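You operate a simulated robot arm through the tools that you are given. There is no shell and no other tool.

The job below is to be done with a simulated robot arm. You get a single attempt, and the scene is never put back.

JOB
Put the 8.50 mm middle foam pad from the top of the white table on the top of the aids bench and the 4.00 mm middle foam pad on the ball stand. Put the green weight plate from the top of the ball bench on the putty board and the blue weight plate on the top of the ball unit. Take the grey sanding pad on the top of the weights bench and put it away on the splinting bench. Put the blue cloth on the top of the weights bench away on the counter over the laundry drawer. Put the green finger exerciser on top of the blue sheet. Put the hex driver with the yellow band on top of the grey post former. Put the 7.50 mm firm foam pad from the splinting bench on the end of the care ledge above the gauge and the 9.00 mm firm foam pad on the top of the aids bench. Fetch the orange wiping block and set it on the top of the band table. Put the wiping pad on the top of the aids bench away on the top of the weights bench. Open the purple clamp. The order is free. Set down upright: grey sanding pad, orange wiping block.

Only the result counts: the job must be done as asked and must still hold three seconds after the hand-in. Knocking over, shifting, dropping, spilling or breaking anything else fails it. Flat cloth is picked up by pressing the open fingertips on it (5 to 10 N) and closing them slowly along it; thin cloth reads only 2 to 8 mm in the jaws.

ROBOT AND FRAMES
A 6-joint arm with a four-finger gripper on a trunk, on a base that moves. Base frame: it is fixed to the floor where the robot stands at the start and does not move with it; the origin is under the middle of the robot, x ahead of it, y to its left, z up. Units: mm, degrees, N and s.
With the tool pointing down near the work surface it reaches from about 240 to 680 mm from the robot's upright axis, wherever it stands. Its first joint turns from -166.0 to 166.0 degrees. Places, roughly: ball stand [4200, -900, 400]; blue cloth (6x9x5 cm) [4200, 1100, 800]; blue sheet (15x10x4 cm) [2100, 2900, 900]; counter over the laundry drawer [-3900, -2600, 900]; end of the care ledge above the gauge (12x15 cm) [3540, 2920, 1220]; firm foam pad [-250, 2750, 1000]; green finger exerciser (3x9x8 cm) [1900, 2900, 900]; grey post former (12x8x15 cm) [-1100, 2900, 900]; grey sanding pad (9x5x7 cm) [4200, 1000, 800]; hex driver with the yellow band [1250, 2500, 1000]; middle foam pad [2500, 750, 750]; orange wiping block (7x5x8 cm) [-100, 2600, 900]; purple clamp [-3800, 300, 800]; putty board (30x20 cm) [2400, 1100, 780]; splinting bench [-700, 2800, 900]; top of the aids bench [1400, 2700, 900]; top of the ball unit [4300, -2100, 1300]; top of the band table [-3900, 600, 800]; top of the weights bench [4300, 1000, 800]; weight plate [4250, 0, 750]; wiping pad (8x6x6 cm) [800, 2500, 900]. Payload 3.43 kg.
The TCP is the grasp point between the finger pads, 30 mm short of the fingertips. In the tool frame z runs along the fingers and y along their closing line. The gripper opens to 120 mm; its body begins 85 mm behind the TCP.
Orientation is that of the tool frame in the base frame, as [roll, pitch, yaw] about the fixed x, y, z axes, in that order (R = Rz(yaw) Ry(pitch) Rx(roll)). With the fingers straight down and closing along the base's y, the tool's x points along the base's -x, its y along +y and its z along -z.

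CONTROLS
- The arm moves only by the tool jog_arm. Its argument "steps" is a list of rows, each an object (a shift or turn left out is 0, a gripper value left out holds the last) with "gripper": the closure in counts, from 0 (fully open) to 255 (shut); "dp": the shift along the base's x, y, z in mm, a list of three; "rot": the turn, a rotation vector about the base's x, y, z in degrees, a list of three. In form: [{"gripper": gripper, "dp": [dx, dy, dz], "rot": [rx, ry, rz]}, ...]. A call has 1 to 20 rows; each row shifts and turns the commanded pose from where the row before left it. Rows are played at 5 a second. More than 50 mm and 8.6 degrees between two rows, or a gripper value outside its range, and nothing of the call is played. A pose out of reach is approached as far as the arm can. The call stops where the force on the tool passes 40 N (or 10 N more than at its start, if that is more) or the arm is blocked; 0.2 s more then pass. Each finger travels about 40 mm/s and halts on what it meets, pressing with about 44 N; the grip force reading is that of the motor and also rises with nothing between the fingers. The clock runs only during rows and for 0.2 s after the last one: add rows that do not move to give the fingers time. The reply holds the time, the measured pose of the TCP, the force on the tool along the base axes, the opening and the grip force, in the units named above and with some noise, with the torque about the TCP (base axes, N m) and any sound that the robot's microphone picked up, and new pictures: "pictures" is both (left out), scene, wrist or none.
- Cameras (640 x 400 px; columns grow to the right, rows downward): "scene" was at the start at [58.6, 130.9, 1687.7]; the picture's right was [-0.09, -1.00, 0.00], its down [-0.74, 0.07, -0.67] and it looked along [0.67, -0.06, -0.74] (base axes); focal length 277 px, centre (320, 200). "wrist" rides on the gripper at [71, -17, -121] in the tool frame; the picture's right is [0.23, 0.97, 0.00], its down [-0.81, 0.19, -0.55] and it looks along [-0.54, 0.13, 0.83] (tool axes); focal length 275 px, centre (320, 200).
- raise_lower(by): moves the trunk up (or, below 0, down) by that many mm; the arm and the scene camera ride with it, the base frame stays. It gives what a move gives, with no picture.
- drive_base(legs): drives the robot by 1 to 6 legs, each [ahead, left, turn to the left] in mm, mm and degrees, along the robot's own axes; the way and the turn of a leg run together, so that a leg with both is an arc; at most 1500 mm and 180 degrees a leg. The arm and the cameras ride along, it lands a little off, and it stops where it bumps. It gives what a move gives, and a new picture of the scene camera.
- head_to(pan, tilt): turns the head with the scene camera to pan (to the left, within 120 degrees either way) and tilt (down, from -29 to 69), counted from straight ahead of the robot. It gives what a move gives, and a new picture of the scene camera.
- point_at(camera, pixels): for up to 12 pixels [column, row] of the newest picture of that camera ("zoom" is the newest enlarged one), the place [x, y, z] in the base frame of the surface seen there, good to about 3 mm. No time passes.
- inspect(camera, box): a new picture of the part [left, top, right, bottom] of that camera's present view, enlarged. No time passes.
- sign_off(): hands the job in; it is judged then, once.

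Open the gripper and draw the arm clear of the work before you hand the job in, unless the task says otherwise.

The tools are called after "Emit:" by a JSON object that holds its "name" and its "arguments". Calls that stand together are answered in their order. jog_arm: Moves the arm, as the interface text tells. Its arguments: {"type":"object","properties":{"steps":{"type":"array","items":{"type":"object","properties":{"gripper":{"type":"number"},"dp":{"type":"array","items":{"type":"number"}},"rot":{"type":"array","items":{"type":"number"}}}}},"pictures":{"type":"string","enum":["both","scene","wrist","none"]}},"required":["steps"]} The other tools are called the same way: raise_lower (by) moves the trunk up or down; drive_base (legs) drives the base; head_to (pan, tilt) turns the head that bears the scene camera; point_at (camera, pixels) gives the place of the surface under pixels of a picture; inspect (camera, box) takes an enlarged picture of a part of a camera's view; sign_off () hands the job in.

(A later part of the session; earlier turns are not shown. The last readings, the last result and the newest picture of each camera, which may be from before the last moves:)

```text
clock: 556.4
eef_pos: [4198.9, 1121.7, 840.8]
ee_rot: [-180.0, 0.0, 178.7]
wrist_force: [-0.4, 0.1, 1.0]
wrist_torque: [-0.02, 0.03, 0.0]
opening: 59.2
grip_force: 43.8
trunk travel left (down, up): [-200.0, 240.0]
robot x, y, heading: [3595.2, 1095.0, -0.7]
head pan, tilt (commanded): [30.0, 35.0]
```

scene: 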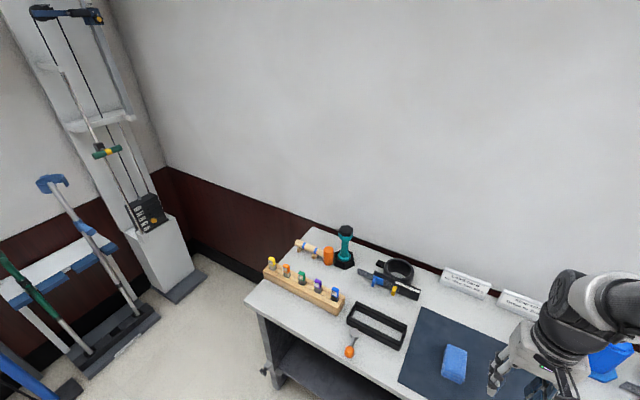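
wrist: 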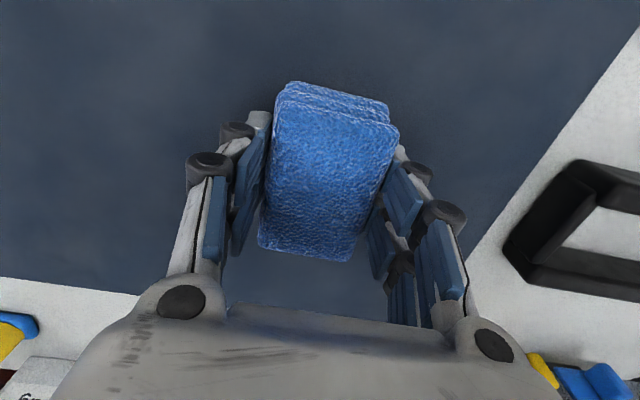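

Gripped at 59.2 mm. I'll lift, retract, and drive via the southern lane back to the middle of the room to look for the laundry counter.

Emit:
{"name": "jog_arm", "arguments": {"steps": [{"dp": [0, 0, 15]}, {"dp": [0, 0, 48]}, {"dp": [0, 0, 48]}, {"dp": [0, 0, 48]}, {"dp": [0, 0, 48]}, {"dp": [-48, 0, 0]}, {"dp": [-48, 0, 0]}, {"dp": [-48, 0, 0]}, {"dp": [-48, 0, 0]}], "pictures": "wrist"}}

Emit:
{"name": "drive_base", "arguments": {"legs": [[-300, 0, 0], [0, -1500, 0], [0, -300, 0], [-1500, 0, 0], [-1500, 0, 0], [-300, 0, 0]]}}

```text
clock: 558.4
eef_pos: [4007.1, 1121.1, 1048.1]
ee_rot: [180.0, 0.1, 178.9]
wrist_force: [-0.8, 0.1, -0.5]
wrist_torque: [0.0, 0.0, 0.04]
opening: 59.0
grip_force: 43.9
trunk travel left (down, up): [-200.0, 240.0]
robot x, y, heading: [3594.5, 1096.8, -0.7]
head pan, tilt (commanded): [30.0, 35.0]
```

wrist: 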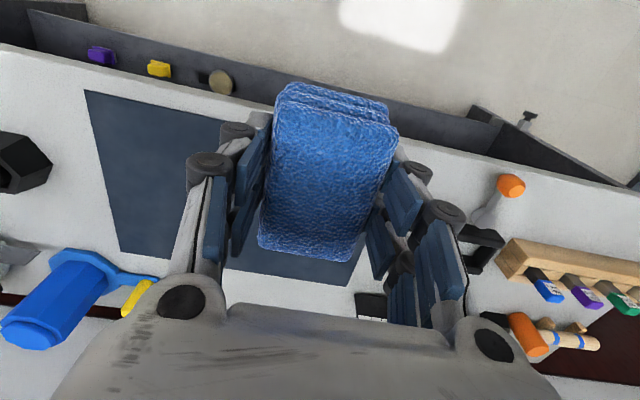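

```text
clock: 584.7
eef_pos: [405.4, -623.5, 1048.4]
ee_rot: [-179.9, 0.0, 178.9]
wrist_force: [-1.1, 0.3, -0.4]
wrist_torque: [-0.01, -0.04, 0.04]
opening: 58.9
grip_force: 43.9
trunk travel left (down, up): [-200.0, 240.0]
robot x, y, heading: [-4.1, -648.8, -0.6]
head pan, tilt (commanded): [30.0, 35.0]
```

scene: 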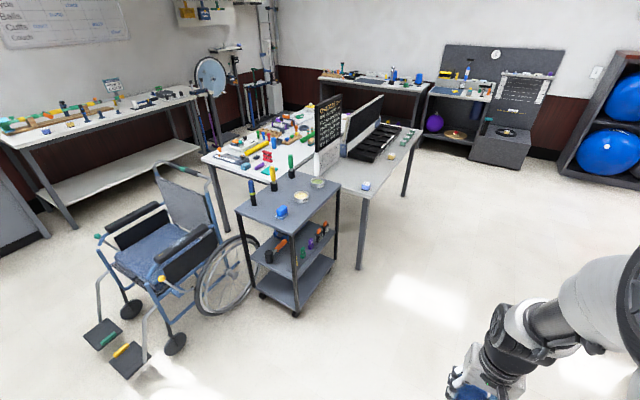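

I'm at (-4,-649). I'll turn around to face -x and survey that side of the room.

Emit:
{"name": "drive_base", "arguments": {"legs": [[0, 0, 180]]}}

Emit:
{"name": "head_to", "arguments": {"pan": 50, "tilt": 20}}

Emit:
{"name": "head_to", "arguments": {"pan": 15, "tilt": 20}}

```text
clock: 592.4
eef_pos: [-417.7, -668.3, 1047.8]
ee_rot: [-179.9, 0.0, -1.8]
wrist_force: [1.0, 0.4, 0.4]
wrist_torque: [0.02, 0.0, 0.02]
opening: 59.2
grip_force: 44.0
trunk travel left (down, up): [-200.0, 240.0]
robot x, y, heading: [-4.8, -646.2, 178.7]
head pan, tilt (commanded): [30.0, 35.0]
```

scene: 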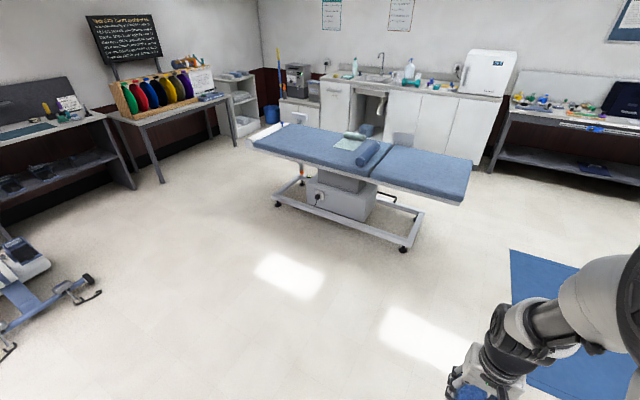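

```text
clock: 593.2
eef_pos: [-420.4, -669.6, 1048.8]
ee_rot: [-179.8, -0.1, -1.8]
wrist_force: [-0.3, 1.2, 0.2]
wrist_torque: [0.03, 0.0, 0.02]
opening: 59.0
grip_force: 43.9
trunk travel left (down, up): [-200.0, 240.0]
robot x, y, heading: [-8.1, -651.0, 178.8]
head pan, tilt (commanded): [50.0, 20.0]
```

scene: 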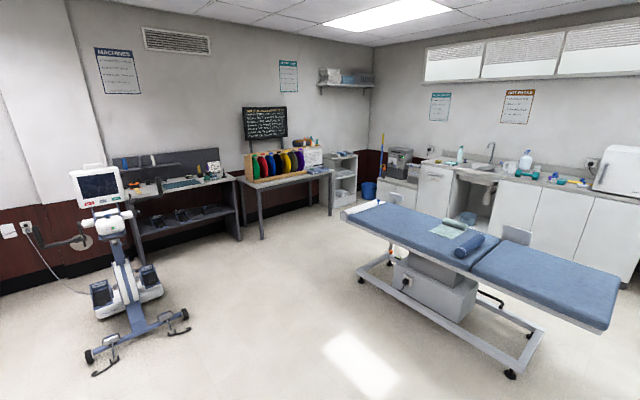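

```text
clock: 594.2
eef_pos: [-419.4, -669.4, 1047.7]
ee_rot: [-179.9, 0.1, -1.8]
wrist_force: [-0.7, -0.1, -0.1]
wrist_torque: [0.06, -0.03, -0.01]
opening: 59.0
grip_force: 43.6
trunk travel left (down, up): [-200.0, 240.0]
robot x, y, heading: [-5.8, -649.2, 178.7]
head pan, tilt (commanded): [15.0, 20.0]
```

scene: 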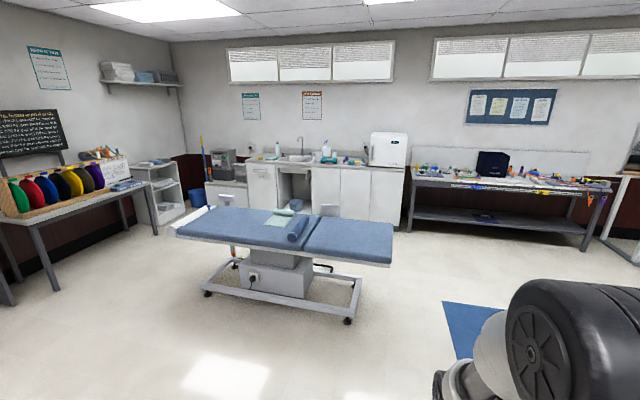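

The couch stands between me and the sink counter, whose left end near [225,170] should be over the laundry drawer. I'll measure the couch, the counter and the floor mat.

Emit:
{"name": "point_at", "arguments": {"camera": "scene", "pixels": [[225, 183], [262, 166], [340, 170], [178, 235], [390, 262], [348, 320], [205, 292], [392, 230], [445, 302], [410, 170], [200, 215], [460, 355]]}}

Emit:
{"name": "inspect", "arguments": {"camera": "scene", "box": [170, 120, 410, 250]}}

```text
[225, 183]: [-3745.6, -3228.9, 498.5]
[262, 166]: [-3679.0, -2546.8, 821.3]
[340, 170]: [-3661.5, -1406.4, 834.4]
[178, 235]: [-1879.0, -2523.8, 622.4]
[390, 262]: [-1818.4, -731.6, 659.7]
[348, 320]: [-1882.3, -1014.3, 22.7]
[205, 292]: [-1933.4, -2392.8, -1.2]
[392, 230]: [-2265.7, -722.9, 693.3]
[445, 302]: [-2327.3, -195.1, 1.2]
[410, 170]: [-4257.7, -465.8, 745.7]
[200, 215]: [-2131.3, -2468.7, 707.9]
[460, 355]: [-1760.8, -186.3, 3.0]
```

```text
2.67 times, centred on (290, 185) of scene
```

zoom: 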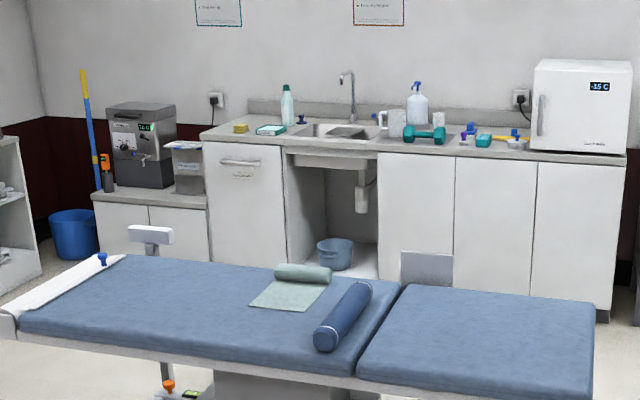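

The couch occupies x -2330 to -1820, y -2540 to -720, and the floor mat starts at y≈-195. I'll pass between them along y≈-460, then turn down the aisle to the counter.

Emit:
{"name": "drive_base", "arguments": {"legs": [[0, -185, 1.3], [1500, 0, 0], [1450, 0, 0]]}}

```text
clock: 609.6
eef_pos: [-3362.1, -507.2, 1049.0]
ee_rot: [-179.9, -0.1, -0.1]
wrist_force: [0.0, -0.3, -0.1]
wrist_torque: [-0.02, -0.05, 0.03]
opening: 58.8
grip_force: 43.7
trunk travel left (down, up): [-200.0, 240.0]
robot x, y, heading: [-2951.3, -473.5, -179.6]
head pan, tilt (commanded): [15.0, 20.0]
```

scene: 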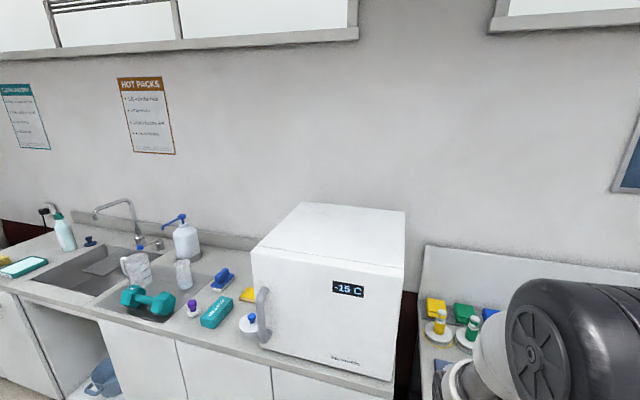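

Passed cleanly. Now I'll move left along the counter to the laundry end.

Emit:
{"name": "drive_base", "arguments": {"legs": [[0, 1500, 0], [0, 600, 0]]}}

Emit:
{"name": "head_to", "arguments": {"pan": 25, "tilt": 40}}

Emit:
{"name": "inspect", "arguments": {"camera": "scene", "box": [80, 60, 400, 260]}}

```text
clock: 620.0
eef_pos: [-3344.0, -2600.0, 1048.4]
ee_rot: [-179.9, -0.1, -0.2]
wrist_force: [0.1, 0.1, -0.5]
wrist_torque: [0.04, 0.0, 0.0]
opening: 59.0
grip_force: 44.0
trunk travel left (down, up): [-200.0, 240.0]
robot x, y, heading: [-2933.6, -2567.9, -179.8]
head pan, tilt (commanded): [15.0, 20.0]
```

scene: 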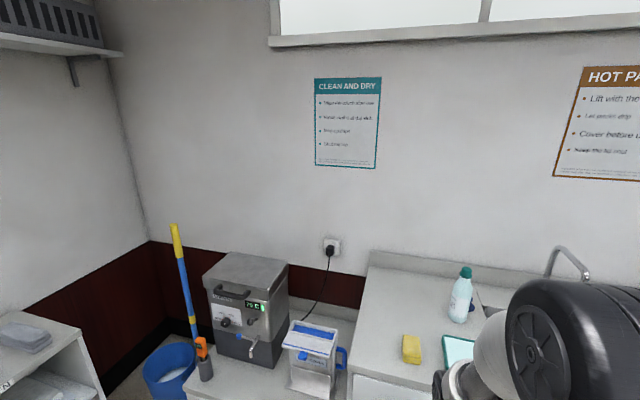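

```text
clock: 620.8
eef_pos: [-3344.7, -2599.4, 1048.7]
ee_rot: [-179.9, 0.0, -0.3]
wrist_force: [-0.1, -0.2, 0.0]
wrist_torque: [-0.01, 0.01, 0.03]
opening: 59.0
grip_force: 43.7
trunk travel left (down, up): [-200.0, 240.0]
robot x, y, heading: [-2932.1, -2566.3, -179.8]
head pan, tilt (commanded): [25.0, 40.0]
```

scene: 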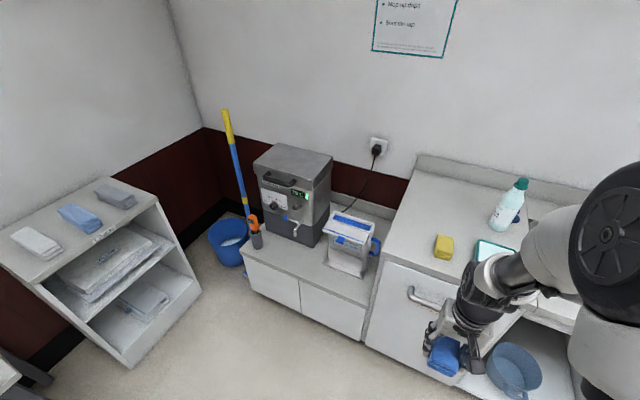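

```text
2.00 times, centred on (240, 160) of scene
```

zoom: 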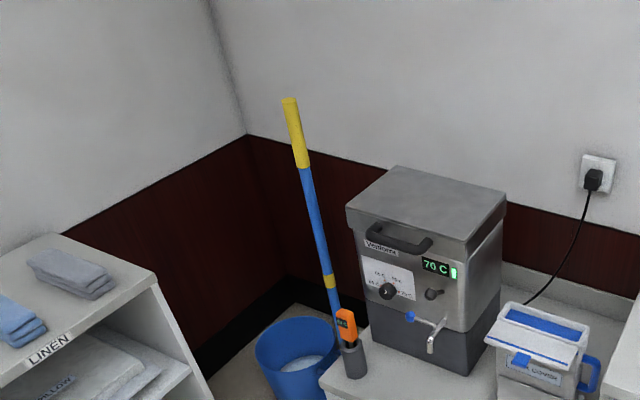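

The counter's left end lies beyond the door with the handle at [430,298]. I'll measure the counter edges and items there.

Emit:
{"name": "point_at", "arguments": {"camera": "scene", "pixels": [[384, 258], [416, 162], [443, 238], [435, 270], [430, 298], [400, 220], [430, 200], [490, 250], [515, 185], [470, 215], [415, 245], [450, 180]]}}

Emit:
{"name": "inspect", "arguments": {"camera": "scene", "box": [360, 140, 560, 380]}}

```text
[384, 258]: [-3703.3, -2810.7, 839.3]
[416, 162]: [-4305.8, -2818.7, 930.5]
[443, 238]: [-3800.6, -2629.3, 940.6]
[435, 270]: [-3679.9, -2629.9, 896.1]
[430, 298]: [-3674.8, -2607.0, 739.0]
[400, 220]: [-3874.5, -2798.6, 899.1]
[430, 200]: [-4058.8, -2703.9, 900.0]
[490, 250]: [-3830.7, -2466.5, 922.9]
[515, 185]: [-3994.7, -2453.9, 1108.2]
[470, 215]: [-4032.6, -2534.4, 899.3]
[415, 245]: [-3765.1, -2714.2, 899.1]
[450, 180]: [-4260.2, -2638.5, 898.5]
```

```text
1.67 times, centred on (460, 260) of scene
```

zoom: 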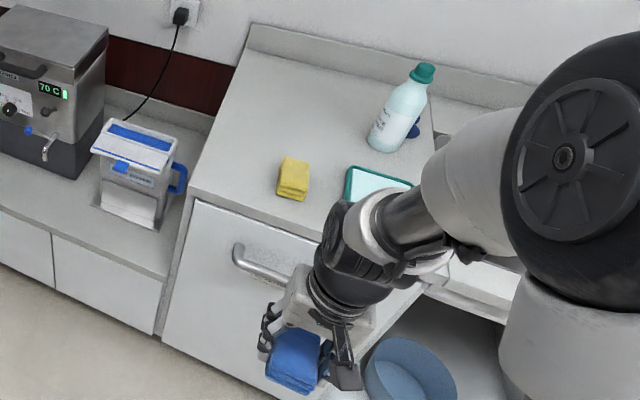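

Counter top z≈899. The area behind the yellow stack, around (-3950,-2665), is free; the bottle stands at (-3995,-2454). I'll drive up to the counter.

Emit:
{"name": "drive_base", "arguments": {"legs": [[0, 60, 0], [430, 0, 0]]}}

Emit:
{"name": "jog_arm", "arguments": {"steps": [{"dp": [-42, 0, 0]}, {"dp": [-42, 0, 0]}, {"dp": [-40, 0, 0]}, {"dp": [-40, 0, -20]}, {}], "pictures": "wrist"}}

```text
clock: 624.0
eef_pos: [-3776.9, -2663.3, 1047.6]
ee_rot: [-180.0, -0.1, -0.1]
wrist_force: [0.2, 0.4, 0.0]
wrist_torque: [0.02, -0.05, -0.01]
opening: 58.8
grip_force: 44.0
trunk travel left (down, up): [-200.0, 240.0]
robot x, y, heading: [-3362.6, -2631.7, -179.7]
head pan, tilt (commanded): [25.0, 40.0]
```

scene: 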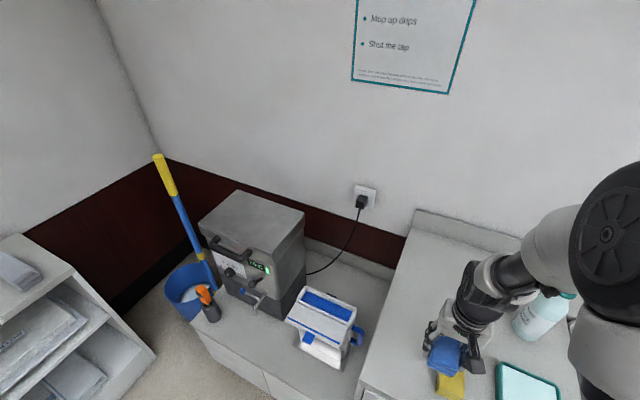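

```text
clock: 625.2
eef_pos: [-3939.3, -2661.8, 1028.8]
ee_rot: [-179.9, -0.1, -0.1]
wrist_force: [1.0, -0.6, -0.6]
wrist_torque: [-0.02, 0.02, -0.01]
opening: 58.7
grip_force: 44.2
trunk travel left (down, up): [-200.0, 240.0]
robot x, y, heading: [-3368.9, -2633.7, -179.5]
head pan, tilt (commanded): [25.0, 40.0]
```

wrist: 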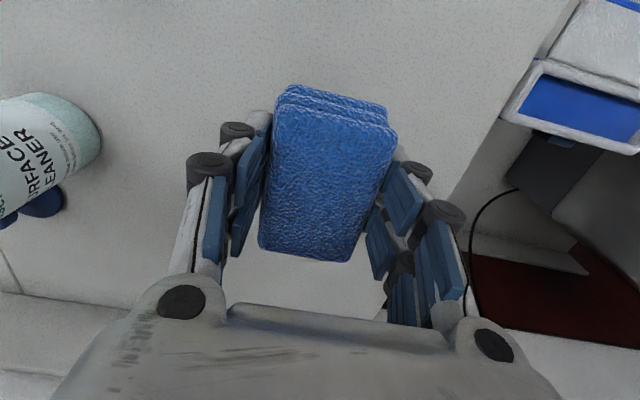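

The spot behind the yellow stack is clear, with the bottle well to the left. I'll lower towards contact.

Emit:
{"name": "jog_arm", "arguments": {"steps": [{"dp": [-10, 0, -40]}, {"dp": [0, 0, -35]}, {"dp": [0, 0, -10]}, {}], "pictures": "wrist"}}

Emit:
{"name": "jog_arm", "arguments": {"steps": [{"dp": [0, 0, -3]}, {"dp": [0, 0, -2]}, {}], "pictures": "none"}}

```text
clock: 626.2
eef_pos: [-3950.5, -2664.2, 943.0]
ee_rot: [-179.9, 0.0, -0.1]
wrist_force: [-0.4, -0.3, -0.4]
wrist_torque: [-0.01, -0.01, -0.01]
opening: 58.8
grip_force: 44.4
trunk travel left (down, up): [-200.0, 240.0]
robot x, y, heading: [-3364.8, -2634.2, -179.9]
head pan, tilt (commanded): [25.0, 40.0]
```

wrist: 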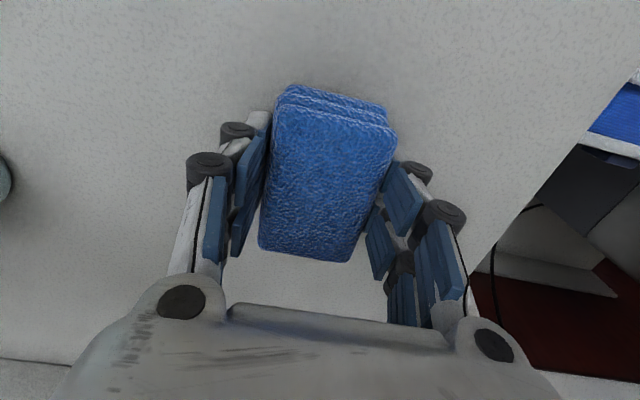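

```text
clock: 627.0
eef_pos: [-3950.3, -2663.5, 938.0]
ee_rot: [-179.8, 0.0, -0.1]
wrist_force: [0.4, -0.5, -0.5]
wrist_torque: [0.0, -0.02, -0.02]
opening: 58.9
grip_force: 44.1
trunk travel left (down, up): [-200.0, 240.0]
robot x, y, heading: [-3358.3, -2629.5, -179.3]
head pan, tilt (commanded): [25.0, 40.0]
```

Not touching yet at 938. I'll go down in smaller steps.

Emit:
{"name": "jog_arm", "arguments": {"steps": [{"dp": [0, 0, -2]}, {}], "pictures": "none"}}

Emit:
{"name": "jog_arm", "arguments": {"steps": [{"dp": [0, 0, -1.5]}, {}], "pictures": "none"}}

```text
clock: 627.6
eef_pos: [-3949.5, -2663.2, 937.0]
ee_rot: [-179.9, 0.1, -0.1]
wrist_force: [0.8, 0.1, 4.7]
wrist_torque: [-0.07, -0.07, -0.02]
opening: 59.1
grip_force: 43.7
trunk travel left (down, up): [-200.0, 240.0]
robot x, y, heading: [-3365.4, -2629.0, -179.6]
head pan, tilt (commanded): [25.0, 40.0]
```

```text
clock: 628.2
eef_pos: [-3949.5, -2663.1, 935.9]
ee_rot: [-180.0, 0.2, 0.0]
wrist_force: [1.1, 1.0, 18.4]
wrist_torque: [0.0, -0.46, 0.0]
opening: 58.8
grip_force: 44.1
trunk travel left (down, up): [-200.0, 240.0]
robot x, y, heading: [-3364.3, -2628.3, -179.8]
head pan, tilt (commanded): [25.0, 40.0]
```

The cloth is on the counter (18 N). I'll release and lift away.

Emit:
{"name": "jog_arm", "arguments": {"steps": [{"dp": [0, 0, 1]}, {"gripper": 100}, {"gripper": 80}, {}, {}, {"dp": [0, 0, 20]}, {"dp": [0, 0, 45]}, {"dp": [0, 0, 45]}, {"dp": [40, 0, 15]}, {"dp": [45, 0, 0]}, {"dp": [45, 0, 0]}], "pictures": "both"}}

```text
clock: 630.6
eef_pos: [-3818.5, -2663.9, 1061.0]
ee_rot: [-180.0, 0.0, -0.2]
wrist_force: [0.1, 0.3, -0.1]
wrist_torque: [-0.01, 0.02, -0.02]
opening: 82.5
grip_force: 0.1
trunk travel left (down, up): [-200.0, 240.0]
robot x, y, heading: [-3359.8, -2632.0, -179.6]
head pan, tilt (commanded): [25.0, 40.0]
```

scene: 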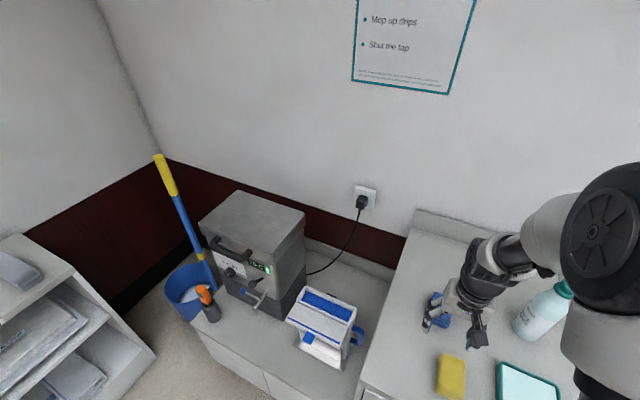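
wrist: 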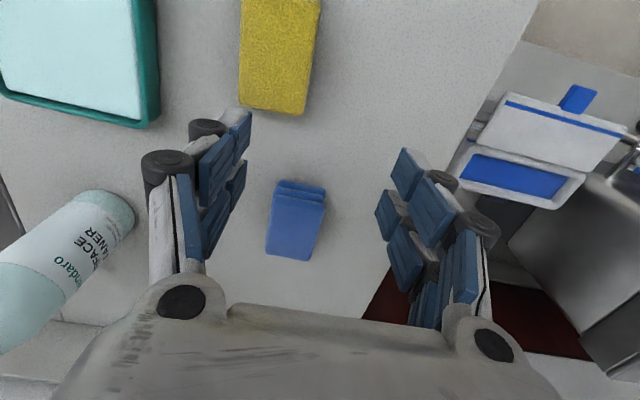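

The blue cloth is on the counter behind the yellow one. Next is the purple clamp near (-3800,300); I'll back off and drive along to the band table.

Emit:
{"name": "jog_arm", "arguments": {"steps": [{"dp": [45, 0, 0], "gripper": 100}, {}], "pictures": "none"}}

Emit:
{"name": "drive_base", "arguments": {"legs": [[-420, 0, 0], [0, -1500, 0], [0, -1350, 0]]}}

Emit:
{"name": "head_to", "arguments": {"pan": 10, "tilt": 35}}

```text
clock: 631.2
eef_pos: [-3776.3, -2664.3, 1059.6]
ee_rot: [-179.9, -0.1, -0.1]
wrist_force: [-0.2, 0.0, 0.3]
wrist_torque: [-0.01, -0.03, 0.0]
opening: 72.8
grip_force: 0.0
trunk travel left (down, up): [-200.0, 240.0]
robot x, y, heading: [-3366.0, -2632.0, -179.5]
head pan, tilt (commanded): [25.0, 40.0]
```

```text
clock: 647.2
eef_pos: [-3361.9, 184.2, 1060.3]
ee_rot: [-179.9, 0.0, 0.2]
wrist_force: [-0.3, 0.1, 0.3]
wrist_torque: [-0.01, -0.03, 0.0]
opening: 72.8
grip_force: 0.1
trunk travel left (down, up): [-200.0, 240.0]
robot x, y, heading: [-2949.6, 220.4, -179.2]
head pan, tilt (commanded): [25.0, 40.0]
```

scene: 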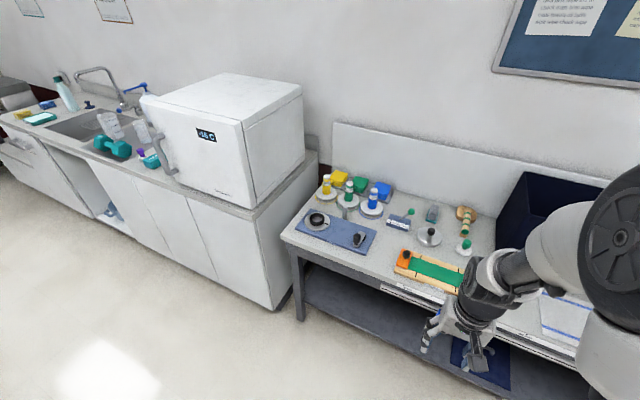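

```text
clock: 648.0
eef_pos: [-3360.6, 184.7, 1060.2]
ee_rot: [-179.9, 0.0, 0.2]
wrist_force: [-0.6, 0.8, -0.8]
wrist_torque: [-0.01, 0.02, 0.01]
opening: 73.1
grip_force: 0.1
trunk travel left (down, up): [-200.0, 240.0]
robot x, y, heading: [-2945.6, 221.8, -179.6]
head pan, tilt (commanded): [10.0, 35.0]
```

scene: 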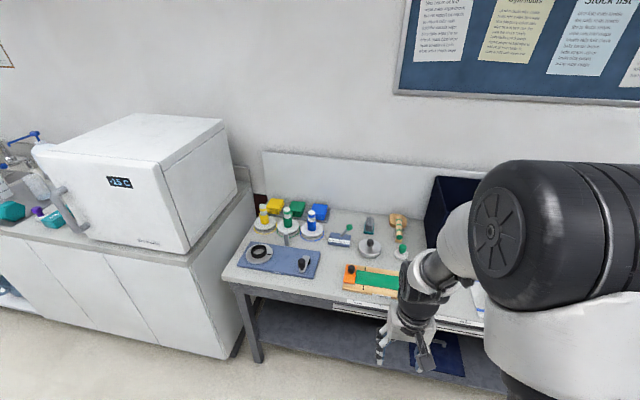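

The clamp must be hidden behind the arm. I'll turn the robot 50° right so the table shows on the left of the view.

Emit:
{"name": "drive_base", "arguments": {"legs": [[0, 0, -50]]}}

Emit:
{"name": "head_to", "arguments": {"pan": 45, "tilt": 35}}

Emit:
{"name": "inspect", "arguments": {"camera": "scene", "box": [120, 140, 440, 340]}}

```text
clock: 650.6
eef_pos: [-3244.5, 510.2, 1060.0]
ee_rot: [-179.9, 0.0, -49.4]
wrist_force: [-0.4, -0.1, -0.1]
wrist_torque: [0.01, 0.01, 0.01]
opening: 73.2
grip_force: 0.1
trunk travel left (down, up): [-200.0, 240.0]
robot x, y, heading: [-2952.8, 219.7, 130.9]
head pan, tilt (commanded): [10.0, 35.0]
```

scene: 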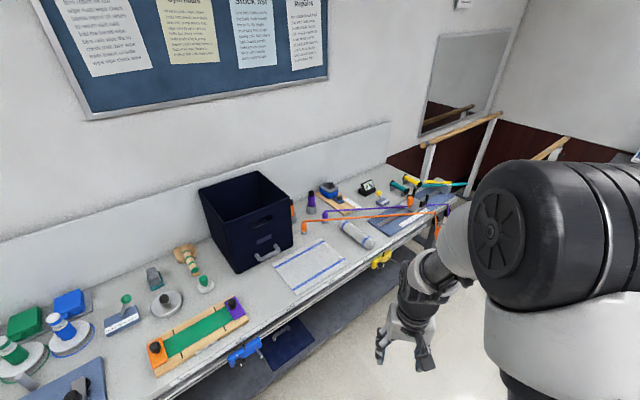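

```text
clock: 651.6
eef_pos: [-3244.0, 508.9, 1060.5]
ee_rot: [-179.9, 0.1, -49.4]
wrist_force: [-0.9, 0.0, 0.1]
wrist_torque: [-0.01, -0.01, 0.03]
opening: 73.1
grip_force: 0.2
trunk travel left (down, up): [-200.0, 240.0]
robot x, y, heading: [-2950.1, 218.8, 131.2]
head pan, tilt (commanded): [45.0, 35.0]
```

scene: 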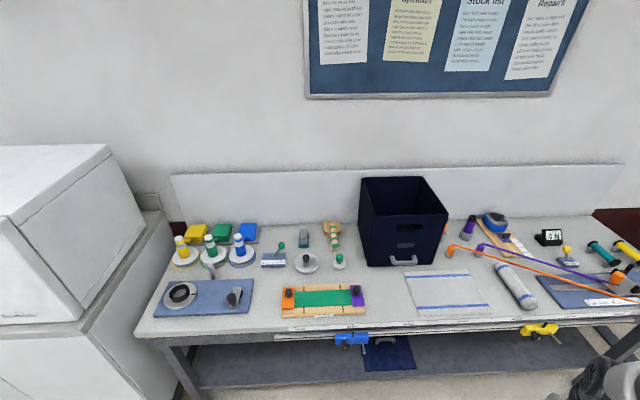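

```text
2.00 times, centred on (280, 240) of scene
```

zoom: 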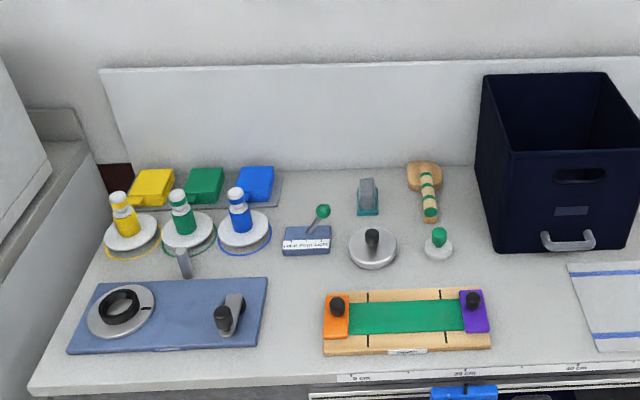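

The purple clamp sits at the right end of the green band's wooden board, with a black knob, at zoom [473,310]. I'll zoom closer.

Emit:
{"name": "inspect", "arguments": {"camera": "scene", "box": [270, 275, 380, 330]}}

Emit:
{"name": "point_at", "arguments": {"camera": "scene", "pixels": [[356, 290], [357, 298], [352, 305], [288, 293], [322, 297], [282, 312], [365, 312], [350, 335], [440, 285]]}}

```text
5.82 times, centred on (325, 302) of scene
```

zoom: 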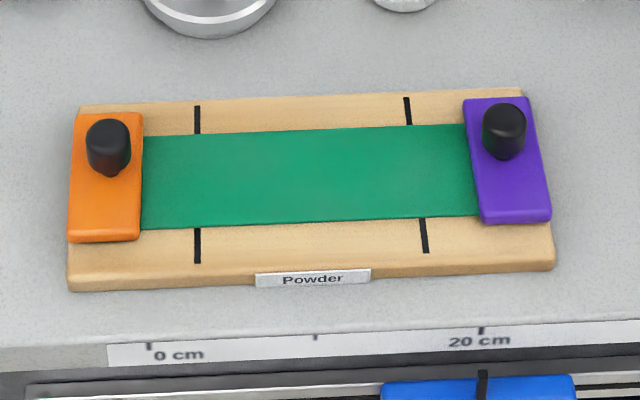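

```text
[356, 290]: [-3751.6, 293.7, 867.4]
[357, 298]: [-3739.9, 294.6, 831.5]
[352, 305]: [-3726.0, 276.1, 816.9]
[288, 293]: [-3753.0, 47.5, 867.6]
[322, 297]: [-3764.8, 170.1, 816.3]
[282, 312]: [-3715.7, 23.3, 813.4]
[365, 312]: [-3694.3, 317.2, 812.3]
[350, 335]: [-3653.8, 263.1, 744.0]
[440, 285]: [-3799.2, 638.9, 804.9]
```

The knob top is at (-3752,294,867) on a purple bar. I'll drive up facing it and look with the wrist camera.

Emit:
{"name": "drive_base", "arguments": {"legs": [[0, 0, 49], [220, -110, 0]]}}

Emit:
{"name": "jog_arm", "arguments": {"steps": [{"dp": [-45, 0, -10]}, {"dp": [-45, 0, -20]}, {"dp": [-20, 0, -20]}, {}], "pictures": "wrist"}}

Emit:
{"name": "inspect", "arguments": {"camera": "wrist", "box": [200, 40, 440, 190]}}

```text
clock: 655.6
eef_pos: [-3582.1, 301.0, 1060.5]
ee_rot: [179.9, -0.1, -0.5]
wrist_force: [-1.5, 0.4, -0.3]
wrist_torque: [-0.02, -0.03, 0.0]
opening: 72.8
grip_force: 0.2
trunk travel left (down, up): [-200.0, 240.0]
robot x, y, heading: [-3166.8, 332.7, -180.0]
head pan, tilt (commanded): [45.0, 35.0]
```

scene: 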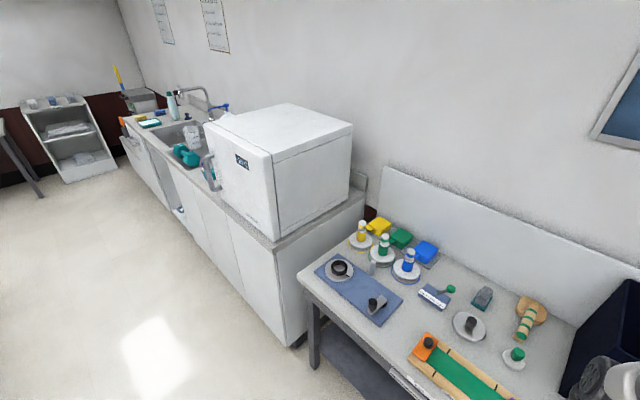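

```text
clock: 656.6
eef_pos: [-3691.0, 298.0, 1010.1]
ee_rot: [-179.9, -0.2, -0.5]
wrist_force: [1.5, -0.4, 0.5]
wrist_torque: [-0.01, 0.03, -0.01]
opening: 72.9
grip_force: 0.1
trunk travel left (down, up): [-200.0, 240.0]
robot x, y, heading: [-3169.2, 328.3, -179.6]
head pan, tilt (commanded): [45.0, 35.0]
```

wrist: 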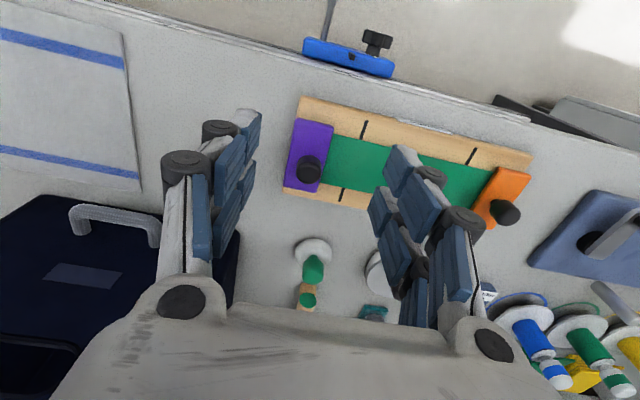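

```text
2.67 times, centred on (320, 115) of wrist
```

zoom: 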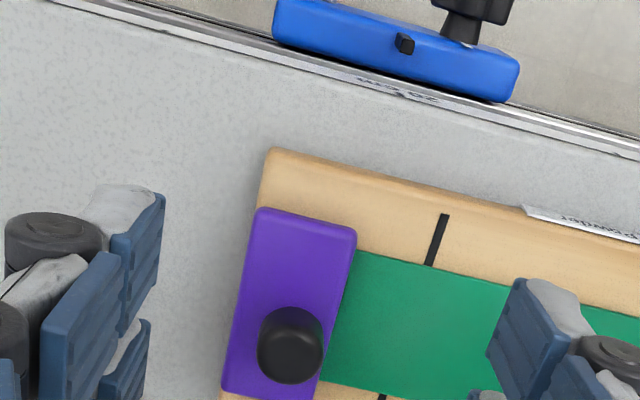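

I'll zoom in as far as possible on the purple bar to look for a hinge or slot.

Emit:
{"name": "inspect", "arguments": {"camera": "wrist", "box": [272, 105, 352, 205]}}

Emit:
{"name": "inspect", "arguments": {"camera": "wrist", "box": [460, 150, 540, 240]}}

Emit:
{"name": "point_at", "arguments": {"camera": "wrist", "pixels": [[296, 122], [332, 128], [286, 185], [318, 192], [307, 170], [310, 145], [350, 160], [345, 195], [300, 105]]}}

```text
4.00 times, centred on (312, 155) of wrist
```

zoom: 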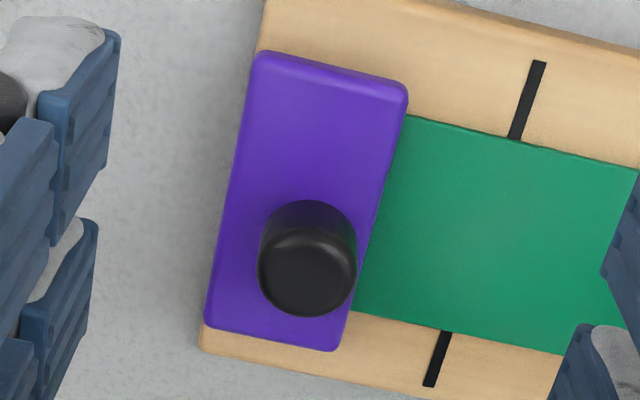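

```text
4.44 times, centred on (500, 195) of wrist
```

zoom: 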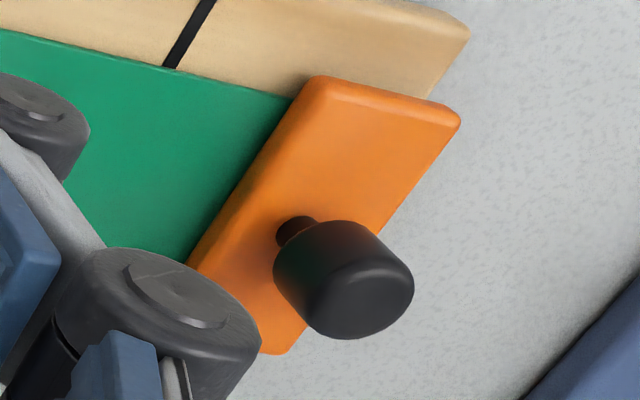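

```text
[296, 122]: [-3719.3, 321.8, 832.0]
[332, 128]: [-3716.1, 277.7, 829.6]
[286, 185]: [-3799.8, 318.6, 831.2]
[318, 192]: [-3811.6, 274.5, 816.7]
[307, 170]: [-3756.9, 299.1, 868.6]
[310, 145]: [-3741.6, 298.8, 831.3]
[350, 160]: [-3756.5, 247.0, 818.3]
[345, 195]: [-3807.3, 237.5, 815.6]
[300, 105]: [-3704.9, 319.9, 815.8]
```

The knob sits at the middle of the bar (top at (-3757,299,868)), and the bar's top is at z≈831. I'll place the gripper around the knob and take a light grip to test how it moves.

Emit:
{"name": "jog_arm", "arguments": {"steps": [{"dp": [-45, 0.5, 0], "gripper": 120}, {"dp": [-21, 0.5, 0]}, {"dp": [0, 0, -45]}, {"dp": [0, 0, -45]}, {}], "pictures": "wrist"}}

```text
clock: 657.8
eef_pos: [-3757.4, 301.2, 919.3]
ee_rot: [-179.9, 0.0, -0.5]
wrist_force: [-0.1, -0.3, 0.1]
wrist_torque: [-0.04, 0.02, -0.02]
opening: 63.5
grip_force: 0.1
trunk travel left (down, up): [-200.0, 240.0]
robot x, y, heading: [-3168.2, 333.0, -179.9]
head pan, tilt (commanded): [45.0, 35.0]
```

wrist: 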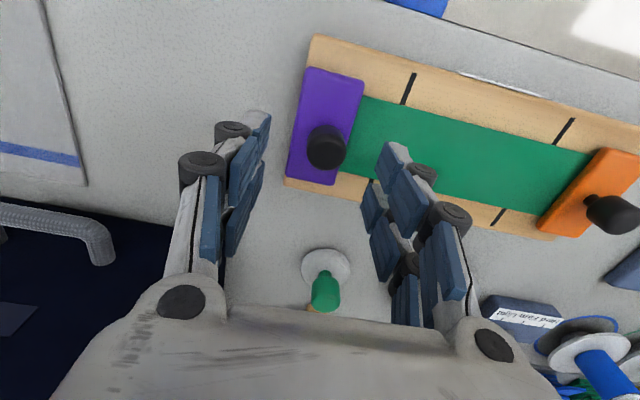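

The knob is about 4 mm toward -y of the axis. I'll correct that, descend to z≈867 and close softly on it.

Emit:
{"name": "jog_arm", "arguments": {"steps": [{"dp": [0, -3.5, -30]}, {"dp": [0, 0, -22]}, {}, {"gripper": 180}, {"gripper": 200}, {"gripper": 215}, {}, {}], "pictures": "wrist"}}

```text
clock: 659.6
eef_pos: [-3758.4, 295.2, 868.3]
ee_rot: [-179.9, 0.0, -0.3]
wrist_force: [0.7, -9.5, -1.0]
wrist_torque: [-0.34, 0.09, 0.05]
opening: 26.5
grip_force: 44.5
trunk travel left (down, up): [-200.0, 240.0]
robot x, y, heading: [-3167.4, 331.4, -180.0]
head pan, tilt (commanded): [45.0, 35.0]
```

wrist: 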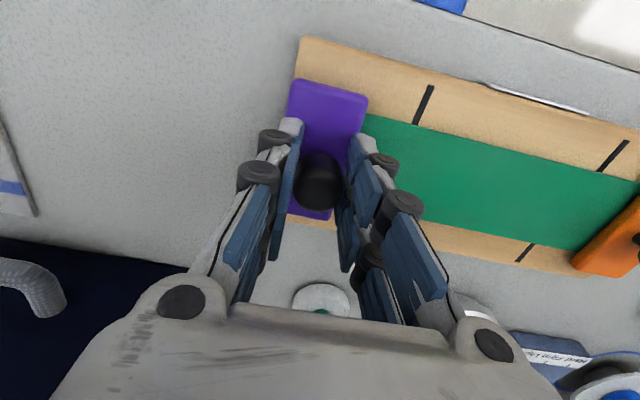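

The knob is held at 26.5 mm with a 9.5 N sideways pull. I'll shift 2.5 mm in -y to centre it, then test a 2 mm upward pull.

Emit:
{"name": "jog_arm", "arguments": {"steps": [{"dp": [0, -2.5, 0]}, {}], "pictures": "none"}}

Emit:
{"name": "jog_arm", "arguments": {"steps": [{"dp": [0, 0, 2]}, {}], "pictures": "none"}}

```text
clock: 660.2
eef_pos: [-3757.4, 295.5, 868.1]
ee_rot: [-179.8, -0.1, -0.5]
wrist_force: [0.2, 1.0, -1.3]
wrist_torque: [0.09, 0.27, 0.01]
opening: 26.5
grip_force: 44.9
trunk travel left (down, up): [-200.0, 240.0]
robot x, y, heading: [-3169.9, 329.4, -179.9]
head pan, tilt (commanded): [45.0, 35.0]
```

```text
clock: 660.8
eef_pos: [-3757.4, 296.3, 868.2]
ee_rot: [-179.9, -0.2, -0.5]
wrist_force: [-1.1, 5.4, -18.3]
wrist_torque: [-0.22, 0.52, 0.02]
opening: 26.5
grip_force: 45.6
trunk travel left (down, up): [-200.0, 240.0]
robot x, y, heading: [-3171.2, 333.8, -179.9]
head pan, tilt (commanded): [45.0, 35.0]
```

Pulling up is resisted (18 N with no motion). I'll release that pull and test a small twist about the vertical.

Emit:
{"name": "jog_arm", "arguments": {"steps": [{"dp": [0, 0, -2]}, {"rot": [0, 0, 3]}, {}], "pictures": "none"}}

Emit:
{"name": "jog_arm", "arguments": {"steps": [{"rot": [0, 0, 3]}, {}], "pictures": "none"}}

```text
clock: 661.6
eef_pos: [-3758.0, 296.4, 868.4]
ee_rot: [-180.0, 0.0, 2.5]
wrist_force: [0.8, 9.9, -7.8]
wrist_torque: [0.22, -0.49, -0.21]
opening: 26.2
grip_force: 44.8
trunk travel left (down, up): [-200.0, 240.0]
robot x, y, heading: [-3169.9, 326.9, -180.1]
head pan, tilt (commanded): [45.0, 35.0]
```

```text
clock: 662.2
eef_pos: [-3758.3, 295.1, 867.1]
ee_rot: [-180.0, 0.0, 5.5]
wrist_force: [-1.6, 11.6, -6.8]
wrist_torque: [0.31, -0.12, -0.28]
opening: 26.0
grip_force: 44.8
trunk travel left (down, up): [-200.0, 240.0]
robot x, y, heading: [-3172.1, 332.0, -180.1]
head pan, tilt (commanded): [45.0, 35.0]
```

Twisting gives only a small torque (-0.28 N·m at 6°), like friction turning or slipping. I'll twist further and watch the bar in the picture.

Emit:
{"name": "jog_arm", "arguments": {"steps": [{"rot": [0, 0, 5]}, {"rot": [0, 0, 5]}, {"rot": [0, 0, 5]}, {}], "pictures": "wrist"}}

Emit:
{"name": "inspect", "arguments": {"camera": "wrist", "box": [240, 60, 400, 240]}}

```text
clock: 663.2
eef_pos: [-3758.6, 295.7, 867.9]
ee_rot: [-179.9, 0.0, 20.7]
wrist_force: [-11.2, 15.4, -2.5]
wrist_torque: [0.52, 0.25, 0.19]
opening: 25.7
grip_force: 44.9
trunk travel left (down, up): [-200.0, 240.0]
robot x, y, heading: [-3168.5, 330.5, -179.8]
head pan, tilt (commanded): [45.0, 35.0]
```

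wrist: 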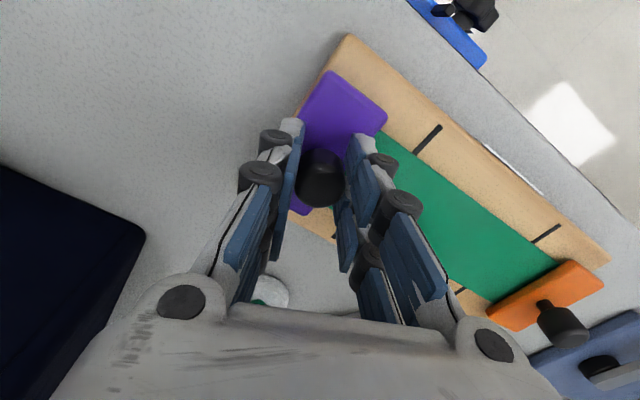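

```text
2.22 times, centred on (320, 150) of wrist
```

zoom: 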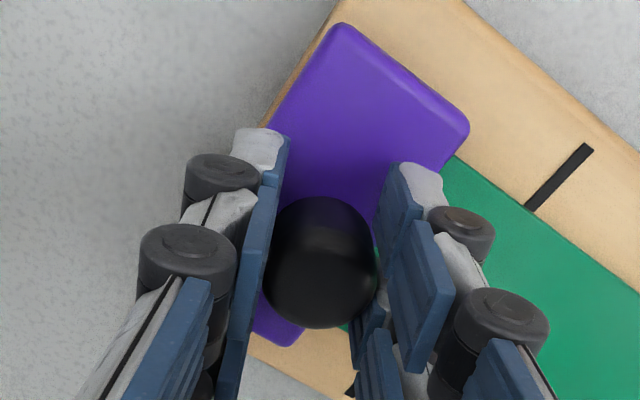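

The bar stayed aligned with its board while the gripper turned 21°, so the knob isn't a twist lock. The pull test's reaction pointed at the outer (+y) long edge, suggesting a hinge there. I'll turn back, re-grip squarely and test a small tilt about that edge.

Emit:
{"name": "jog_arm", "arguments": {"steps": [{"gripper": 185}, {}, {"rot": [0, 0, -7]}, {"rot": [0, 0, -7]}, {"rot": [0, 0, -6.5]}, {}, {"gripper": 200}, {"gripper": 215}, {}, {}], "pictures": "wrist"}}

```text
clock: 665.4
eef_pos: [-3757.1, 295.6, 867.3]
ee_rot: [180.0, -0.1, -0.1]
wrist_force: [0.4, 8.0, -2.7]
wrist_torque: [0.28, 0.1, -0.07]
opening: 26.3
grip_force: 45.3
trunk travel left (down, up): [-200.0, 240.0]
robot x, y, heading: [-3172.9, 332.8, -180.0]
head pan, tilt (commanded): [45.0, 35.0]
```

wrist: 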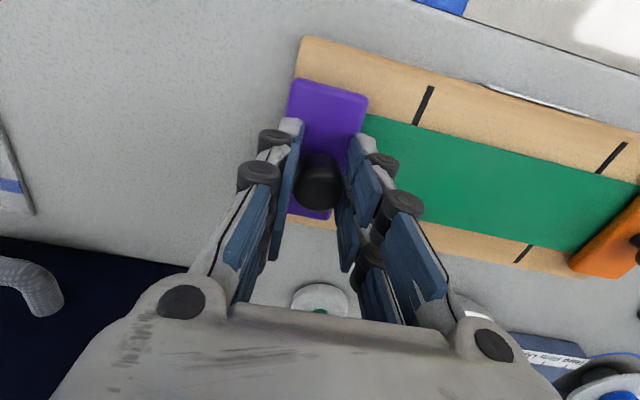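

Re-gripped squarely. Now the hinge test: a 4° tilt about the outer edge, moving slightly outward and up.

Emit:
{"name": "jog_arm", "arguments": {"steps": [{"dp": [0, 1, 0]}, {"dp": [0, 3.1, 1.7], "rot": [-4, 0, 0]}, {}], "pictures": "none"}}

```text
clock: 666.2
eef_pos: [-3757.1, 298.2, 869.7]
ee_rot: [176.0, -0.2, 0.0]
wrist_force: [-0.3, 0.0, -4.3]
wrist_torque: [-0.06, 0.09, 0.04]
opening: 26.5
grip_force: 45.0
trunk travel left (down, up): [-200.0, 240.0]
robot x, y, heading: [-3169.9, 328.5, -179.8]
head pan, tilt (commanded): [45.0, 35.0]
```

Forces stay low (4 N) along that path, so the bar is hinged on its outer edge. Before opening further I need the position of the dark bin on the +y side.

Emit:
{"name": "jog_arm", "arguments": {"steps": [{}], "pictures": "wrist"}}

Emit:
{"name": "point_at", "arguments": {"camera": "wrist", "pixels": [[40, 262], [10, 240], [100, 252], [60, 240], [20, 290], [140, 270], [5, 215], [20, 200], [90, 290]]}}

```text
clock: 666.6
eef_pos: [-3757.3, 297.8, 870.6]
ee_rot: [176.1, -0.2, 0.0]
wrist_force: [1.6, -0.7, -5.4]
wrist_torque: [-0.12, 0.03, 0.04]
opening: 26.5
grip_force: 45.0
trunk travel left (down, up): [-200.0, 240.0]
robot x, y, heading: [-3168.7, 328.6, -179.6]
head pan, tilt (commanded): [45.0, 35.0]
```

wrist: 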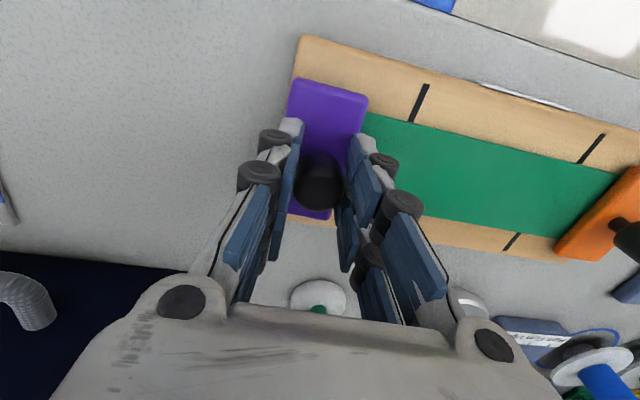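

```text
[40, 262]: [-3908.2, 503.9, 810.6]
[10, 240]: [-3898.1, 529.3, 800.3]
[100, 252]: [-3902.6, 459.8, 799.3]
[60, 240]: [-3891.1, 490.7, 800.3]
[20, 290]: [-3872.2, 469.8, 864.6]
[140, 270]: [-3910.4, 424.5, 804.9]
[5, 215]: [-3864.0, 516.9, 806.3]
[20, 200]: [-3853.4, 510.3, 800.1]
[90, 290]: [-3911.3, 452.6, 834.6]
```

The bin's front is at x≈-3905 with its handle near -3865, and the gripper stays at x≈-3757±60, so it's clear. I'll continue opening along the hinge arc in 6° steps, checking forces.

Emit:
{"name": "jog_arm", "arguments": {"steps": [{"dp": [0, 5.03, 2.34], "rot": [-6, 0, 0]}, {"dp": [0, 5.25, 1.8], "rot": [-6, 0, 0]}, {}], "pictures": "wrist"}}

```text
clock: 667.4
eef_pos: [-3757.2, 307.9, 873.9]
ee_rot: [163.9, -0.1, 0.1]
wrist_force: [-1.8, -12.3, -9.9]
wrist_torque: [-0.67, 0.23, 0.05]
opening: 26.1
grip_force: 45.1
trunk travel left (down, up): [-200.0, 240.0]
robot x, y, heading: [-3171.0, 330.0, -180.0]
head pan, tilt (commanded): [45.0, 35.0]
```

wrist: 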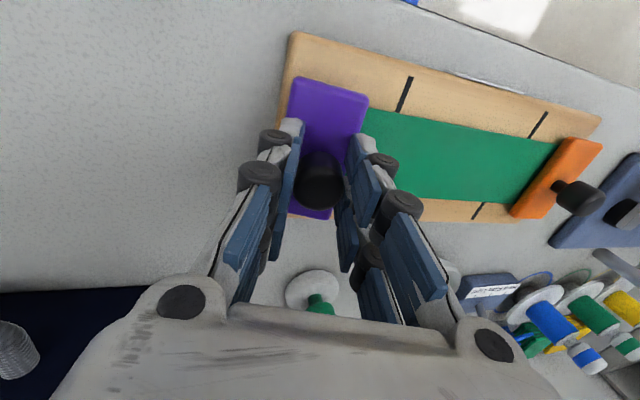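

The bar tilts with the gripper and the resistance is moderate (about 16 N). I'll relax 1.5 mm inward to see if that's only an arc mismatch.

Emit:
{"name": "jog_arm", "arguments": {"steps": [{"dp": [0, -1.5, -1]}, {}], "pictures": "none"}}

```text
clock: 668.0
eef_pos: [-3756.9, 307.8, 872.9]
ee_rot: [164.1, -0.1, 0.1]
wrist_force: [-0.3, -8.8, -2.7]
wrist_torque: [-0.34, -0.81, 0.33]
opening: 26.1
grip_force: 45.2
trunk travel left (down, up): [-200.0, 240.0]
robot x, y, heading: [-3166.0, 329.8, -180.0]
head pan, tilt (commanded): [45.0, 35.0]
```

The arc radius is smaller than I assumed: the hinge is near (y 318, z 834). I'll follow the corrected arc in 6° steps.

Emit:
{"name": "jog_arm", "arguments": {"steps": [{"dp": [0, -1, 0]}, {"dp": [0, 4.12, 1.02], "rot": [-6, 0, 0]}, {"dp": [0, 4.2, 0.58], "rot": [-6, 0, 0]}, {}], "pictures": "none"}}

```text
clock: 669.0
eef_pos: [-3757.2, 316.5, 875.5]
ee_rot: [152.1, 0.2, 0.0]
wrist_force: [0.3, 4.9, -1.2]
wrist_torque: [0.21, 0.37, -0.19]
opening: 26.2
grip_force: 44.8
trunk travel left (down, up): [-200.0, 240.0]
robot x, y, heading: [-3169.0, 331.2, -180.1]
head pan, tilt (commanded): [45.0, 35.0]
```

Forces are small at 28°. Continuing along the arc.

Emit:
{"name": "jog_arm", "arguments": {"steps": [{"dp": [0, 4.5, 0.2], "rot": [-6, 0, 0]}, {"dp": [0, 4.4, -0.2], "rot": [-6, 0, 0]}, {"dp": [0, 4.3, -0.7], "rot": [-6, 0, 0]}, {}], "pictures": "both"}}

```text
clock: 670.0
eef_pos: [-3758.2, 330.3, 872.0]
ee_rot: [134.1, 0.0, -0.1]
wrist_force: [-2.7, 14.6, -12.6]
wrist_torque: [0.77, 0.27, -0.39]
opening: 25.8
grip_force: 45.1
trunk travel left (down, up): [-200.0, 240.0]
robot x, y, heading: [-3167.8, 333.6, -180.0]
head pan, tilt (commanded): [45.0, 35.0]
```

scene: 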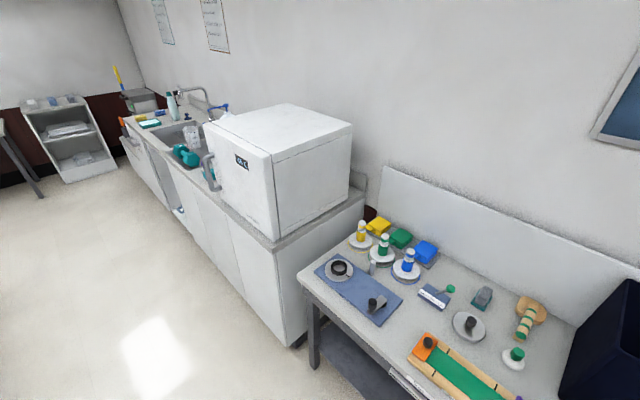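
wrist: 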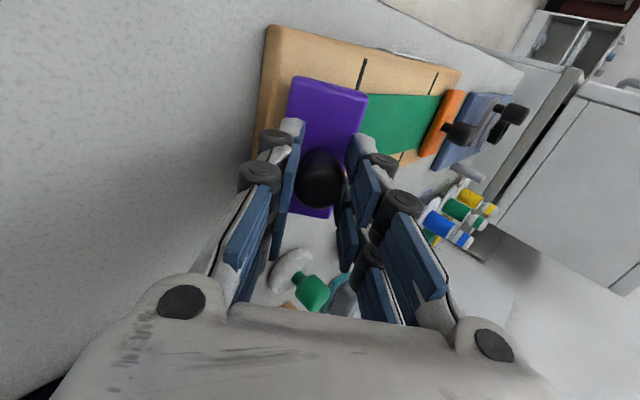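

At 46° the reaction asks for slightly more outward and lower motion. I'll correct by 1.3 mm each way and continue on the refined arc.

Emit:
{"name": "jog_arm", "arguments": {"steps": [{"dp": [0, 1.3, -1.3]}, {"dp": [0, 4.41, -1.72], "rot": [-6, 0, 0]}, {"dp": [0, 4.2, -2.17], "rot": [-6, 0, 0]}, {}], "pictures": "none"}}

```text
clock: 671.0
eef_pos: [-3759.2, 338.5, 868.1]
ee_rot: [122.1, 0.1, 0.0]
wrist_force: [-3.9, 7.7, -1.6]
wrist_torque: [0.38, 0.38, -0.34]
opening: 25.6
grip_force: 44.9
trunk travel left (down, up): [-200.0, 240.0]
robot x, y, heading: [-3172.1, 331.7, -180.3]
head pan, tilt (commanded): [45.0, 35.0]
```

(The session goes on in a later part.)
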